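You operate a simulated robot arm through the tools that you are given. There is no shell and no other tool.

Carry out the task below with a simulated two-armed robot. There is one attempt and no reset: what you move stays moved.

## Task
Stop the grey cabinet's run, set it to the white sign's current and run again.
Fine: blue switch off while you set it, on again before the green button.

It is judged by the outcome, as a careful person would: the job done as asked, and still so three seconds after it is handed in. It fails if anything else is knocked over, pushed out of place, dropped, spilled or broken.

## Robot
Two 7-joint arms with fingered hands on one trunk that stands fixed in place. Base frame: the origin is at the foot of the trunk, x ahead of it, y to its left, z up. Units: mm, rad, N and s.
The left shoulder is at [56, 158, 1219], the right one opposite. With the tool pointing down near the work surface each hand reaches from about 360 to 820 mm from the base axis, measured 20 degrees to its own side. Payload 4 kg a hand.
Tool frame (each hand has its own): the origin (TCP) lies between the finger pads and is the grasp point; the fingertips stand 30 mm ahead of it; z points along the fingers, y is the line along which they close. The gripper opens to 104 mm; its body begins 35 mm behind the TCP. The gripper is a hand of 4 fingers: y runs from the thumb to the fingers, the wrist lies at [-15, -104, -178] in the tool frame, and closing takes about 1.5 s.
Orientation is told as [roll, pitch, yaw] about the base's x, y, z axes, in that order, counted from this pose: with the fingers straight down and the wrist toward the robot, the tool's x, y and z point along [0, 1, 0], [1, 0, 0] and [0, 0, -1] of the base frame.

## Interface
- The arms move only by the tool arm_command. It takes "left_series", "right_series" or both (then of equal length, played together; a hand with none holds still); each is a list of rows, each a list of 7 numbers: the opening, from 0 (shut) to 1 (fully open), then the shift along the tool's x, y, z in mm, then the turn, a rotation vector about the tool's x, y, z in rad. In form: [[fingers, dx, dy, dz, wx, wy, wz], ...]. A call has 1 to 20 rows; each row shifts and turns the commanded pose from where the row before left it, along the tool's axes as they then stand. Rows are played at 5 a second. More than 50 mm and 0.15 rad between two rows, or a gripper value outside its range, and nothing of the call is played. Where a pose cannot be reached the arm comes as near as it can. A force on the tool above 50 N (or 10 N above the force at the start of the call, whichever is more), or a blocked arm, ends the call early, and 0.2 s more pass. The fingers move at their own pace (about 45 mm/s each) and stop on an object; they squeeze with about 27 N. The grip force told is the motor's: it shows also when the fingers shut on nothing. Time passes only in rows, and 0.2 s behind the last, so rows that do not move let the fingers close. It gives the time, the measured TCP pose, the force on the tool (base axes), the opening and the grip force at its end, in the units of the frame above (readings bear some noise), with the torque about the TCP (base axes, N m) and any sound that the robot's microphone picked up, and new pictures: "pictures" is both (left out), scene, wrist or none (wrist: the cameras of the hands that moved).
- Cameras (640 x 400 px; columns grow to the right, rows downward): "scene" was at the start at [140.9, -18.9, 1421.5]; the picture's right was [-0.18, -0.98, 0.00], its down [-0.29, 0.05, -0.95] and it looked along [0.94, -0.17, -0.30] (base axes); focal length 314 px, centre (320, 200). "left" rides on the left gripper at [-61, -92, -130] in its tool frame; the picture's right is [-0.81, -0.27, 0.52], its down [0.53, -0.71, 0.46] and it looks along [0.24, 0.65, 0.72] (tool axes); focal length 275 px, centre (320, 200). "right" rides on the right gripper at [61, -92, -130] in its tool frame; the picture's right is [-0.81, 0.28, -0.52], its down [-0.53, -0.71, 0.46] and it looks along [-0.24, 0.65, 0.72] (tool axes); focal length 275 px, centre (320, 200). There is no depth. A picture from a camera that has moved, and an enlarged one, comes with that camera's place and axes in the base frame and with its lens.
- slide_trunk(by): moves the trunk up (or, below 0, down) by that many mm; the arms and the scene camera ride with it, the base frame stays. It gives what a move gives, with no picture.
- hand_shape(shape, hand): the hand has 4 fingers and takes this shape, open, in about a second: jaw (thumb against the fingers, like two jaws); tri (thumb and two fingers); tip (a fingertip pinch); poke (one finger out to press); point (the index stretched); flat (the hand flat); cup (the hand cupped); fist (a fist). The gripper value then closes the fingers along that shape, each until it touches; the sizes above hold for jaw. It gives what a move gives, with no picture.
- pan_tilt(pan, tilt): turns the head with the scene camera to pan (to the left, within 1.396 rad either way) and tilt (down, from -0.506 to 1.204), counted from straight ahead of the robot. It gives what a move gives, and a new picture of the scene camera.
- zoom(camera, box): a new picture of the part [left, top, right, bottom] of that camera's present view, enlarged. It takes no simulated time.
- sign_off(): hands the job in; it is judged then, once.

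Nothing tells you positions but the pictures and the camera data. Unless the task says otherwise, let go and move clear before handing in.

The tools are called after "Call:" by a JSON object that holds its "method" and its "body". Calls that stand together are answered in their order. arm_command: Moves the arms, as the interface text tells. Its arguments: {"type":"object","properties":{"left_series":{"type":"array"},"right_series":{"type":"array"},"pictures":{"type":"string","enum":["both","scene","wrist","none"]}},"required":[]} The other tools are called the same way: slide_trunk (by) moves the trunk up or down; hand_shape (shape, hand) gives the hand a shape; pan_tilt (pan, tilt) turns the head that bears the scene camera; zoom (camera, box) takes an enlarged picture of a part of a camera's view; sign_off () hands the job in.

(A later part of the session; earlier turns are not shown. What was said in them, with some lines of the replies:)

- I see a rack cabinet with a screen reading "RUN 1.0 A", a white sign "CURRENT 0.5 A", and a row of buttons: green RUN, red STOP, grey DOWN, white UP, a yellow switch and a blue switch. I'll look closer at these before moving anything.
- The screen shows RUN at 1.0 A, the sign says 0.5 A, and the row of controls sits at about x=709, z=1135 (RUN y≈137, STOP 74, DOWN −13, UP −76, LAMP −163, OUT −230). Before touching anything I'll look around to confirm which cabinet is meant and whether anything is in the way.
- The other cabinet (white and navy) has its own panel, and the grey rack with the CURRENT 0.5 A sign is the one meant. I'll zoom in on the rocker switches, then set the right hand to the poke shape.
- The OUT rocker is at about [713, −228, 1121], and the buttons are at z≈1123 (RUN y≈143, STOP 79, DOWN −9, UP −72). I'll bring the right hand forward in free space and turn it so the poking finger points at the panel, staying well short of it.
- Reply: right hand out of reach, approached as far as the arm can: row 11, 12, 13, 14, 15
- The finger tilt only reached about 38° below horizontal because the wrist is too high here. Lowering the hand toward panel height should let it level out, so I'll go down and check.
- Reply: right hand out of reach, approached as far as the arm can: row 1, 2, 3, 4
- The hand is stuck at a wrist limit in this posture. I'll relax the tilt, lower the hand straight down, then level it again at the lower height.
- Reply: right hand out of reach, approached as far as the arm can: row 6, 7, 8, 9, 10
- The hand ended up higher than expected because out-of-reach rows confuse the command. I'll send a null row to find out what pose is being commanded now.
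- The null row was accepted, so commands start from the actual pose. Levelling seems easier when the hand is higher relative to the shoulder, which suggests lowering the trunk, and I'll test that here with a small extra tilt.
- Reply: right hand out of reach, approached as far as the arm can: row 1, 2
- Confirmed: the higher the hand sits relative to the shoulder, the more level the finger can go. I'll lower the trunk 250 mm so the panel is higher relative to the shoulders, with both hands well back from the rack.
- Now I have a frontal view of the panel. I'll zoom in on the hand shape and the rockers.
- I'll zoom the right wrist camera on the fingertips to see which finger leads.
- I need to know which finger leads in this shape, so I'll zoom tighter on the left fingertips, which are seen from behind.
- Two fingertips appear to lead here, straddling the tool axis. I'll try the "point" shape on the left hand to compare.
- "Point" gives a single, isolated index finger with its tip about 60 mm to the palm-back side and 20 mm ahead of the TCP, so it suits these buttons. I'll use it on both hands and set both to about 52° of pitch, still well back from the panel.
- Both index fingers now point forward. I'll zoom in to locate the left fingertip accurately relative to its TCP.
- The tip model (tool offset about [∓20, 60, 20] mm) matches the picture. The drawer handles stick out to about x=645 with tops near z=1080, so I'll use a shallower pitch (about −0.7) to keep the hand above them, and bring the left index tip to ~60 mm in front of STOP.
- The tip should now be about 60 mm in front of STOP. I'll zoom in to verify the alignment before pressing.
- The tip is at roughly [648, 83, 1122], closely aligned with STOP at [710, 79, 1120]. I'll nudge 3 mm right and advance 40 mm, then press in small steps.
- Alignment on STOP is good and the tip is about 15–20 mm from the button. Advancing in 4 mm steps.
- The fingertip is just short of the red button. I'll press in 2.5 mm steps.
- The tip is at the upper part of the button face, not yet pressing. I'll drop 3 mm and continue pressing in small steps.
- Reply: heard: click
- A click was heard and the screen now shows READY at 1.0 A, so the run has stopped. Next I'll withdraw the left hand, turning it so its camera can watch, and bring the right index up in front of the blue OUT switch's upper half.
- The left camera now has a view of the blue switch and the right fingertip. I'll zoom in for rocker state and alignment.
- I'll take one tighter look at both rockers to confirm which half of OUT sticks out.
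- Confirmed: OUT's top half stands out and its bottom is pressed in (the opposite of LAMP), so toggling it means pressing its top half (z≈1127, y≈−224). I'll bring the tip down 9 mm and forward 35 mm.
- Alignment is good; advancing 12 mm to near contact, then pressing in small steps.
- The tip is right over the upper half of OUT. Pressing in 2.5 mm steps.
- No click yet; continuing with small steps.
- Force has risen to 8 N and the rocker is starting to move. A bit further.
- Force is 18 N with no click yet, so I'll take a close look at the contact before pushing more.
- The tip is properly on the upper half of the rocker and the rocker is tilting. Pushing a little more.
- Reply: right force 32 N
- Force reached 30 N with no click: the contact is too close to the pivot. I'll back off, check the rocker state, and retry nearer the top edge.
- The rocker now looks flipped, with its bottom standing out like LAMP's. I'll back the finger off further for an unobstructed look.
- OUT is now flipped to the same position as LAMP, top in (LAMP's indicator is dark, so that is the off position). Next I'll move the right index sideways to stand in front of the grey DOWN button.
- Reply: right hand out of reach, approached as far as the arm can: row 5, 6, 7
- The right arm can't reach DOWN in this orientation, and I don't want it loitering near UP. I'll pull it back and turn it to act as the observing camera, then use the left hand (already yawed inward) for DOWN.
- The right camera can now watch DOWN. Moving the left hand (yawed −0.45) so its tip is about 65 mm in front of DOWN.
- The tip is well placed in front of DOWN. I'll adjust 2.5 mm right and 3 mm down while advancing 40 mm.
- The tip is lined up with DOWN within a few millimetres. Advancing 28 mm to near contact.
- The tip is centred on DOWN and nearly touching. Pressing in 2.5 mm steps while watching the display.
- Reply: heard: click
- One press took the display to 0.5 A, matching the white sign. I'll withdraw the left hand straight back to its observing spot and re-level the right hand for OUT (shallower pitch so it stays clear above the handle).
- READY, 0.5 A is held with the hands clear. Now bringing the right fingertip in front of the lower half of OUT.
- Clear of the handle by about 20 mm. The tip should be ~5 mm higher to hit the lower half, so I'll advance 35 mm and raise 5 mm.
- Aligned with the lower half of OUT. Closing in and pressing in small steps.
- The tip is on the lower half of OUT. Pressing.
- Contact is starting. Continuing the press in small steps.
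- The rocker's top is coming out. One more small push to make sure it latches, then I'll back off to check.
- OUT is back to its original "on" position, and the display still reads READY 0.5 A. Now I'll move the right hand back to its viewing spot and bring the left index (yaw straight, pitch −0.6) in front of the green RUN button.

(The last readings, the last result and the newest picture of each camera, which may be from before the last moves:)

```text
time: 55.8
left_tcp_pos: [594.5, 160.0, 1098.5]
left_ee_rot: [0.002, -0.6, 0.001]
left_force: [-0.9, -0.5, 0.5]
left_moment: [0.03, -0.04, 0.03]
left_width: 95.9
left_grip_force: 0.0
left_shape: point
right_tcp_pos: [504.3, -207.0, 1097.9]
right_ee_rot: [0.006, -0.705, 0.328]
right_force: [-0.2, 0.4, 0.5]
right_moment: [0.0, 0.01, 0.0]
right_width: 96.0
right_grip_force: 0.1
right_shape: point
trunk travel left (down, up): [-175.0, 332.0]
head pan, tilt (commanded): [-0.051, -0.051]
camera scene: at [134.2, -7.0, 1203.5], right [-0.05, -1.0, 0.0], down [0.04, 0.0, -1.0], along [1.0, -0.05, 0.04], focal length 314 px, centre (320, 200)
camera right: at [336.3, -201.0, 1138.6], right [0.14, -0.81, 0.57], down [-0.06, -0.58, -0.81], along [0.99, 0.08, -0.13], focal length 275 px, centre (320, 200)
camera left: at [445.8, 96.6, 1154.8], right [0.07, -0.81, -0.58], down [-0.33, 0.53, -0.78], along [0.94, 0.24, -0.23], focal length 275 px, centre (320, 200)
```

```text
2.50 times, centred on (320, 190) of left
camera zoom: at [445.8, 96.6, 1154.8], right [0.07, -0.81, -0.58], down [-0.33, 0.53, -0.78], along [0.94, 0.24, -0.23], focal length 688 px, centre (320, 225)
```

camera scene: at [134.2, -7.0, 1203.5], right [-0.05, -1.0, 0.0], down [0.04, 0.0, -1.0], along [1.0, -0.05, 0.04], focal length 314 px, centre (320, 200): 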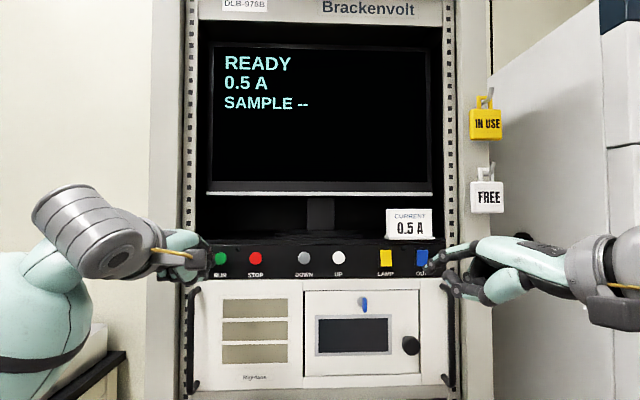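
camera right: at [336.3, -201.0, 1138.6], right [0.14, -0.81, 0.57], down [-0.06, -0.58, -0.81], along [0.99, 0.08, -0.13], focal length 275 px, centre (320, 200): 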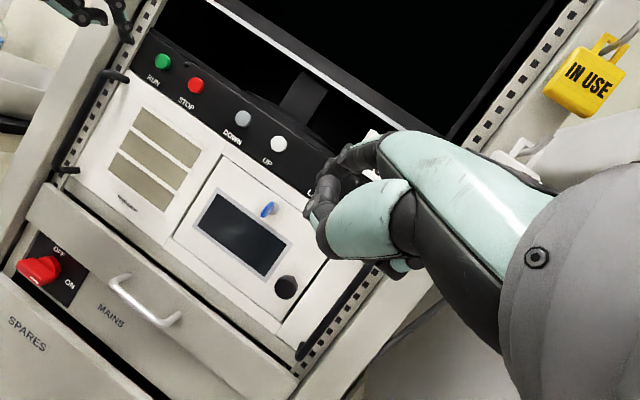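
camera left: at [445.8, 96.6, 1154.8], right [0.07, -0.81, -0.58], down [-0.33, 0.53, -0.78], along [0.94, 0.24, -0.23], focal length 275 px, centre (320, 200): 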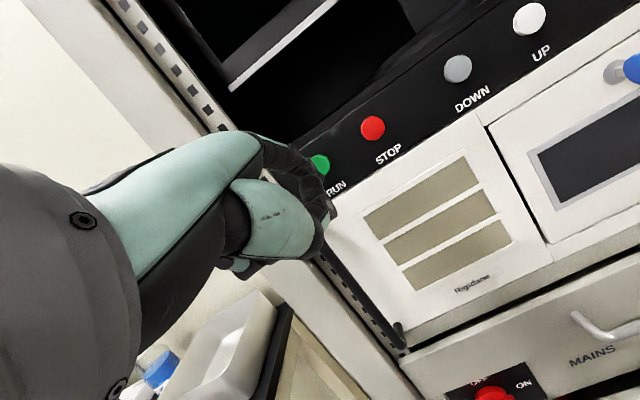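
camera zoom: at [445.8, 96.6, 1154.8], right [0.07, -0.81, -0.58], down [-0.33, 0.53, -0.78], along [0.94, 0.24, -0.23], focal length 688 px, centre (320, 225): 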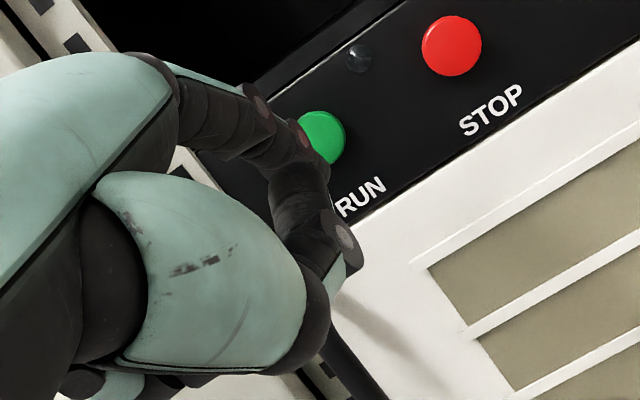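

The tip is aligned with RUN to within about 2–3 mm and sits clearly above the handle. Advancing 38 mm.

Call:
{"method": "arm_command", "body": {"left_series": [[1, 0, 15.25, 11.35, 0, 0, 0], [1, 0, 15.25, 11.35, 0, 0, 0], [1, 0, 0, 0, 0, 0, 0]], "pictures": "none"}}

Call:
{"method": "zoom", "body": {"camera": "right", "box": [100, 20, 220, 110]}}

Call:
{"method": "zoom", "body": {"camera": "left", "box": [240, 110, 400, 270]}}

```text
time: 56.6
left_tcp_pos: [632.8, 160.3, 1099.5]
left_ee_rot: [0.001, -0.6, 0.0]
left_force: [0.0, -0.3, 1.0]
left_moment: [0.0, -0.03, -0.01]
left_width: 96.3
left_grip_force: 0.0
left_shape: point
right_tcp_pos: [504.2, -205.4, 1098.1]
right_ee_rot: [0.007, -0.705, 0.329]
right_force: [-0.7, 0.2, 0.9]
right_moment: [0.0, -0.02, -0.01]
right_width: 96.0
right_grip_force: 0.1
right_shape: point
trunk travel left (down, up): [-175.0, 332.0]
head pan, tilt (commanded): [-0.051, -0.051]
```

```text
4.44 times, centred on (160, 65) of right
camera zoom: at [336.6, -200.6, 1138.5], right [0.14, -0.81, 0.57], down [-0.06, -0.58, -0.81], along [0.99, 0.08, -0.13], focal length 1224 px, centre (1031, 800)
```

zoom: 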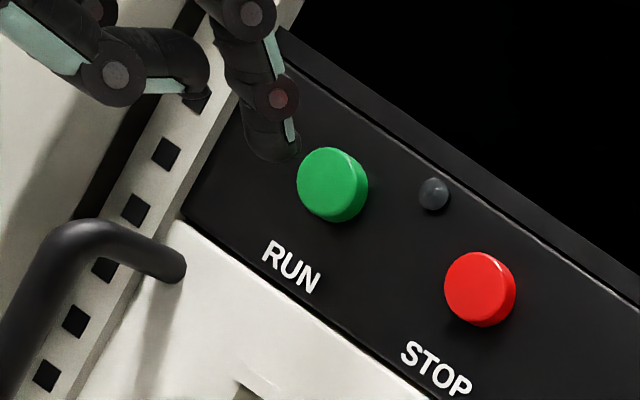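

```text
2.50 times, centred on (320, 190) of left
camera zoom: at [483.5, 96.9, 1155.1], right [0.07, -0.81, -0.58], down [-0.33, 0.53, -0.78], along [0.94, 0.24, -0.23], focal length 688 px, centre (320, 225)
```

zoom: 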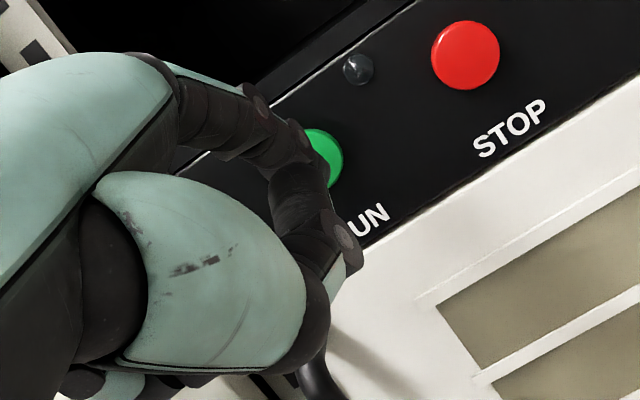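

Nicely lined up on RUN. Closing the remaining gap.

Call:
{"method": "arm_command", "body": {"left_series": [[1, 0, 5, 5.2, 0, 0, 0], [1, 0, 5.6, 4.3, 0, 0, 0], [1, 0, 0, 0, 0, 0, 0]], "pictures": "none"}}

Call:
{"method": "zoom", "body": {"camera": "right", "box": [100, 20, 220, 110]}}

```text
time: 57.4
left_tcp_pos: [645.8, 160.7, 1096.1]
left_ee_rot: [0.0, -0.602, 0.001]
left_force: [-0.1, -0.8, 0.0]
left_moment: [0.01, -0.04, -0.04]
left_width: 96.1
left_grip_force: 0.1
left_shape: point
right_tcp_pos: [503.6, -206.2, 1097.7]
right_ee_rot: [0.005, -0.705, 0.328]
right_force: [0.4, 0.4, 0.4]
right_moment: [-0.02, 0.01, -0.01]
right_width: 96.0
right_grip_force: 0.0
right_shape: point
trunk travel left (down, up): [-175.0, 332.0]
head pan, tilt (commanded): [-0.051, -0.051]
```

```text
4.44 times, centred on (160, 65) of right
camera zoom: at [336.8, -200.6, 1138.4], right [0.14, -0.81, 0.57], down [-0.06, -0.58, -0.81], along [0.99, 0.08, -0.13], focal length 1224 px, centre (1031, 800)
```

zoom: 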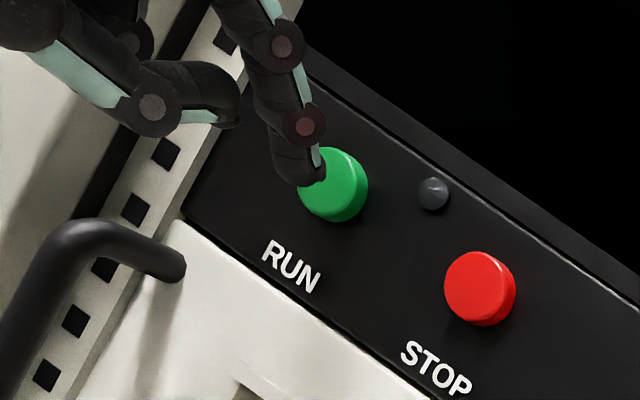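

The tip is just in front of the green button's face. Pressing in 2.5 mm steps.

Call:
{"method": "arm_command", "body": {"left_series": [[1, 0, 2.06, 1.41, 0, 0, 0], [1, 0, 2.06, 1.41, 0, 0, 0], [1, 0, 2.06, 1.41, 0, 0, 0], [1, 0, 0, 0, 0, 0, 0]], "pictures": "scene"}}

Call:
{"method": "zoom", "body": {"camera": "right", "box": [100, 20, 220, 110]}}

```text
time: 58.4
left_tcp_pos: [651.7, 160.7, 1095.1]
left_ee_rot: [0.0, -0.601, -0.001]
left_force: [-0.9, 0.3, 0.4]
left_moment: [0.02, 0.0, -0.01]
left_width: 96.1
left_grip_force: 0.0
left_shape: point
right_tcp_pos: [503.7, -206.5, 1098.3]
right_ee_rot: [0.004, -0.705, 0.326]
right_force: [0.0, 0.1, 1.0]
right_moment: [0.0, -0.02, 0.01]
right_width: 96.0
right_grip_force: 0.1
right_shape: point
trunk travel left (down, up): [-175.0, 332.0]
head pan, tilt (commanded): [-0.051, -0.051]
camera scene: at [134.7, -6.8, 1203.4], right [-0.05, -1.0, 0.0], down [0.04, 0.0, -1.0], along [1.0, -0.05, 0.04], focal length 314 px, centre (320, 200)
```

scene: 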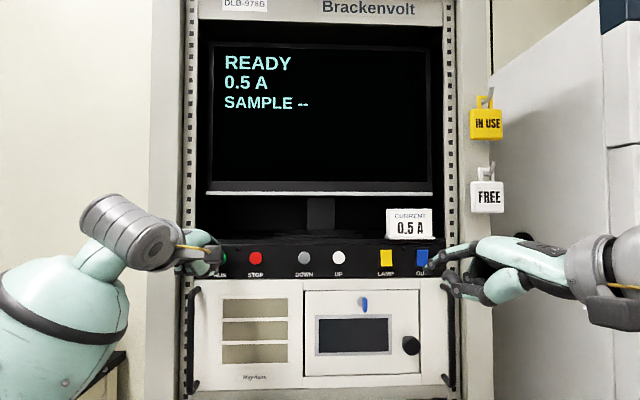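

```text
4.44 times, centred on (160, 65) of right
camera zoom: at [336.8, -200.7, 1138.4], right [0.14, -0.81, 0.57], down [-0.06, -0.58, -0.81], along [0.99, 0.08, -0.13], focal length 1224 px, centre (1031, 800)
```

zoom: 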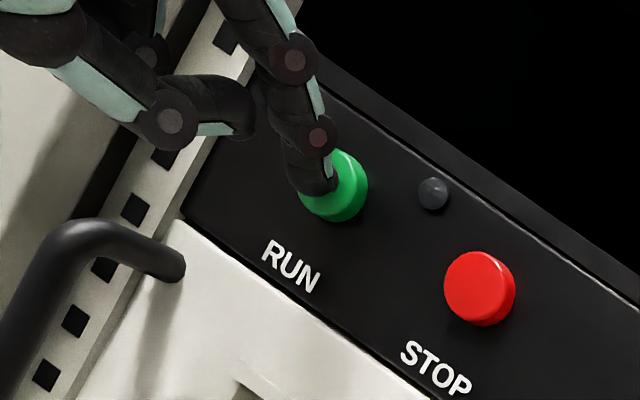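

Touching the button now; a few more millimetres to actuate it.

Call:
{"method": "arm_command", "body": {"left_series": [[1, 0, 2.06, 1.41, 0, 0, 0], [1, 0, 2.06, 1.41, 0, 0, 0], [1, 0, 0, 0, 0, 0, 0]], "pictures": "scene"}}

```text
time: 59.2
left_tcp_pos: [657.4, 161.0, 1095.4]
left_ee_rot: [-0.001, -0.603, 0.001]
left_force: [-1.7, -0.4, 0.7]
left_moment: [-0.01, -0.02, -0.07]
left_width: 95.9
left_grip_force: 0.0
left_shape: point
right_tcp_pos: [504.3, -205.2, 1096.4]
right_ee_rot: [0.003, -0.705, 0.327]
right_force: [-0.2, 0.3, -0.4]
right_moment: [0.01, 0.01, -0.01]
right_width: 95.8
right_grip_force: 0.0
right_shape: point
trunk travel left (down, up): [-175.0, 332.0]
head pan, tilt (commanded): [-0.051, -0.051]
heard: click
camera scene: at [134.2, -6.9, 1203.5], right [-0.05, -1.0, 0.0], down [0.04, 0.0, -1.0], along [1.0, -0.05, 0.04], focal length 314 px, centre (320, 200)
```

scene: 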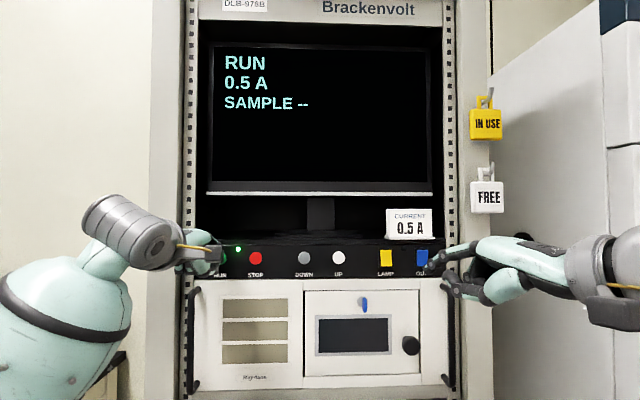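

Click: the screen reads RUN 0.5 A and the green LED is lit. I'll withdraw both hands straight back clear of the panel and check everything.

Call:
{"method": "arm_command", "body": {"left_series": [[1, 0, -16.5, -11.3, 0, 0, 0], [1, 0, -20.6, -14.1, 0, 0, 0], [1, 0, -20.6, -14.1, 0, 0, 0], [1, 0, -20.6, -14.1, 0, 0, 0], [1, 0, -20.6, -14.1, 0, 0, 0], [1, 0, -20.6, -14.1, 0, 0, 0], [1, 0, -20.6, -14.1, 0, 0, 0], [1, 0, -20.6, -14.1, 0, 0, 0], [1, 0, 0, 0, 0, 0, 0]], "right_series": [[1, 0, 0, 0, 0, -0.0966, 0.1148], [1, 0, 0, 0, 0, -0.0966, 0.1148], [1, 0, -19.1, -16.1, 0, 0, 0], [1, 0, -19.1, -16.1, 0, 0, 0], [1, 0, 0, 0, 0, 0, 0], [1, 0, 0, 0, 0, 0, 0], [1, 0, 0, 0, 0, 0, 0], [1, 0, 0, 0, 0, 0, 0], [1, 0, 0, 0, 0, 0, 0]], "pictures": "both"}}

Call:
{"method": "zoom", "body": {"camera": "scene", "box": [190, 180, 460, 300]}}

Call:
{"method": "zoom", "body": {"camera": "scene", "box": [370, 200, 450, 280]}}

```text
time: 61.2
left_tcp_pos: [464.6, 161.7, 1096.0]
left_ee_rot: [-0.002, -0.601, -0.001]
left_force: [0.5, 0.2, 0.3]
left_moment: [-0.01, 0.0, -0.01]
left_width: 96.1
left_grip_force: 0.1
left_shape: point
right_tcp_pos: [454.2, -208.9, 1096.1]
right_ee_rot: [0.007, -0.704, 0.026]
right_force: [0.6, -0.6, 0.0]
right_moment: [0.02, -0.01, 0.02]
right_width: 95.7
right_grip_force: 0.1
right_shape: point
trunk travel left (down, up): [-175.0, 332.0]
head pan, tilt (commanded): [-0.051, -0.051]
camera scene: at [135.1, -6.9, 1203.3], right [-0.05, -1.0, 0.0], down [0.04, 0.0, -1.0], along [1.0, -0.05, 0.04], focal length 314 px, centre (320, 200)
camera right: at [297.0, -155.0, 1138.1], right [-0.1, -0.82, 0.57], down [-0.23, -0.54, -0.81], along [0.97, -0.21, -0.14], focal length 275 px, centre (320, 200)
camera left: at [315.7, 99.0, 1152.0], right [0.07, -0.81, -0.58], down [-0.33, 0.53, -0.78], along [0.94, 0.24, -0.23], focal length 275 px, centre (320, 200)
```

scene: 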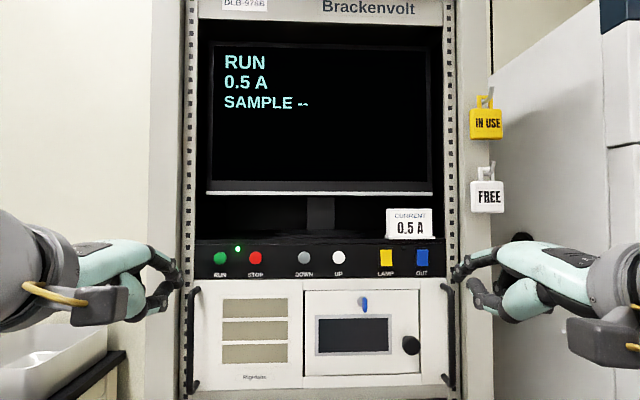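
right: 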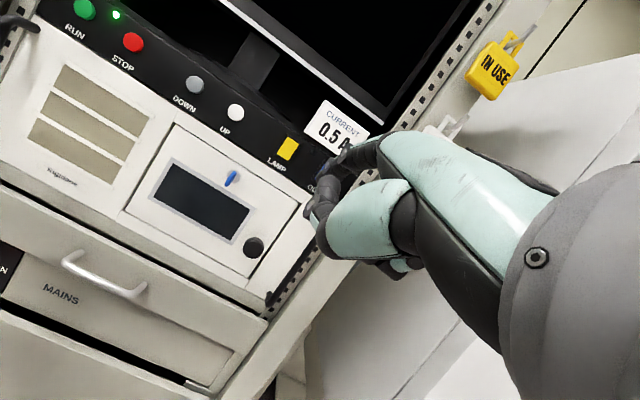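
left: 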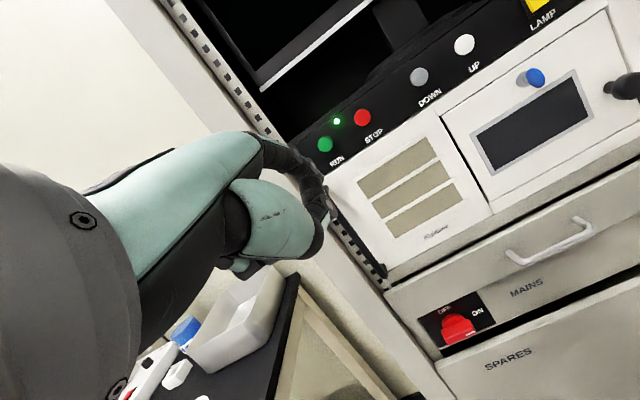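

```text
2.37 times, centred on (325, 240) of scene
camera zoom: at [135.1, -6.9, 1203.3], right [-0.05, -1.0, 0.0], down [0.04, 0.0, -1.0], along [1.0, -0.05, 0.04], focal length 744 px, centre (308, 105)
```

zoom: 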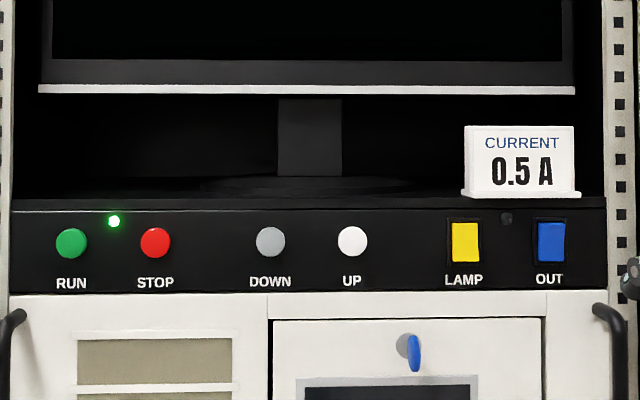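

```text
5.00 times, centred on (410, 240) of scene
camera zoom: at [135.1, -6.9, 1203.3], right [-0.05, -1.0, 0.0], down [0.04, 0.0, -1.0], along [1.0, -0.05, 0.04], focal length 1570 px, centre (-130, 0)
```

zoom: 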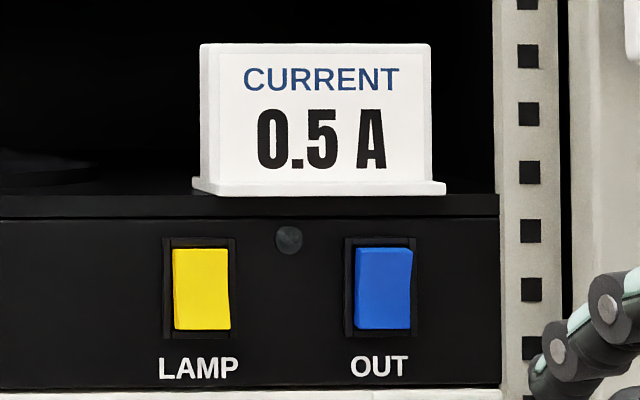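

The cabinet is running at 0.5 A with its green LED lit, and the blue OUT switch is back in its original position. LAMP, the sign and the tags are as they were, and both hands are clear of the panel, so I'm handing it in.

Call:
{"method": "sign_off", "body": {}}

```text
The job is handed in.
```

The grey cabinet is running again at 0.5 A, the current on the white sign. The screen reads RUN 0.5 A and the green light is on.

1. **Stopped the run:** I pressed the red button, and the screen changed from RUN to READY.
2. **Blue switch off:** I flipped it before setting the current. The switch has no on/off marks, so I took its starting position as on because the cabinet was running and you asked for it "on again".
3. **Set the current:** one press of the grey DOWN button took it from 1.0 A to 0.5 A.
4. **Blue switch on:** I flipped it back to its starting position before touching the green button.
5. **Started the run:** I pressed the green button.

Turning the blue switch off took a push of about 30 N, but it went over fully. The yellow lamp switch, the sign and the tags look just as they did before. Both hands are well back from the panel.
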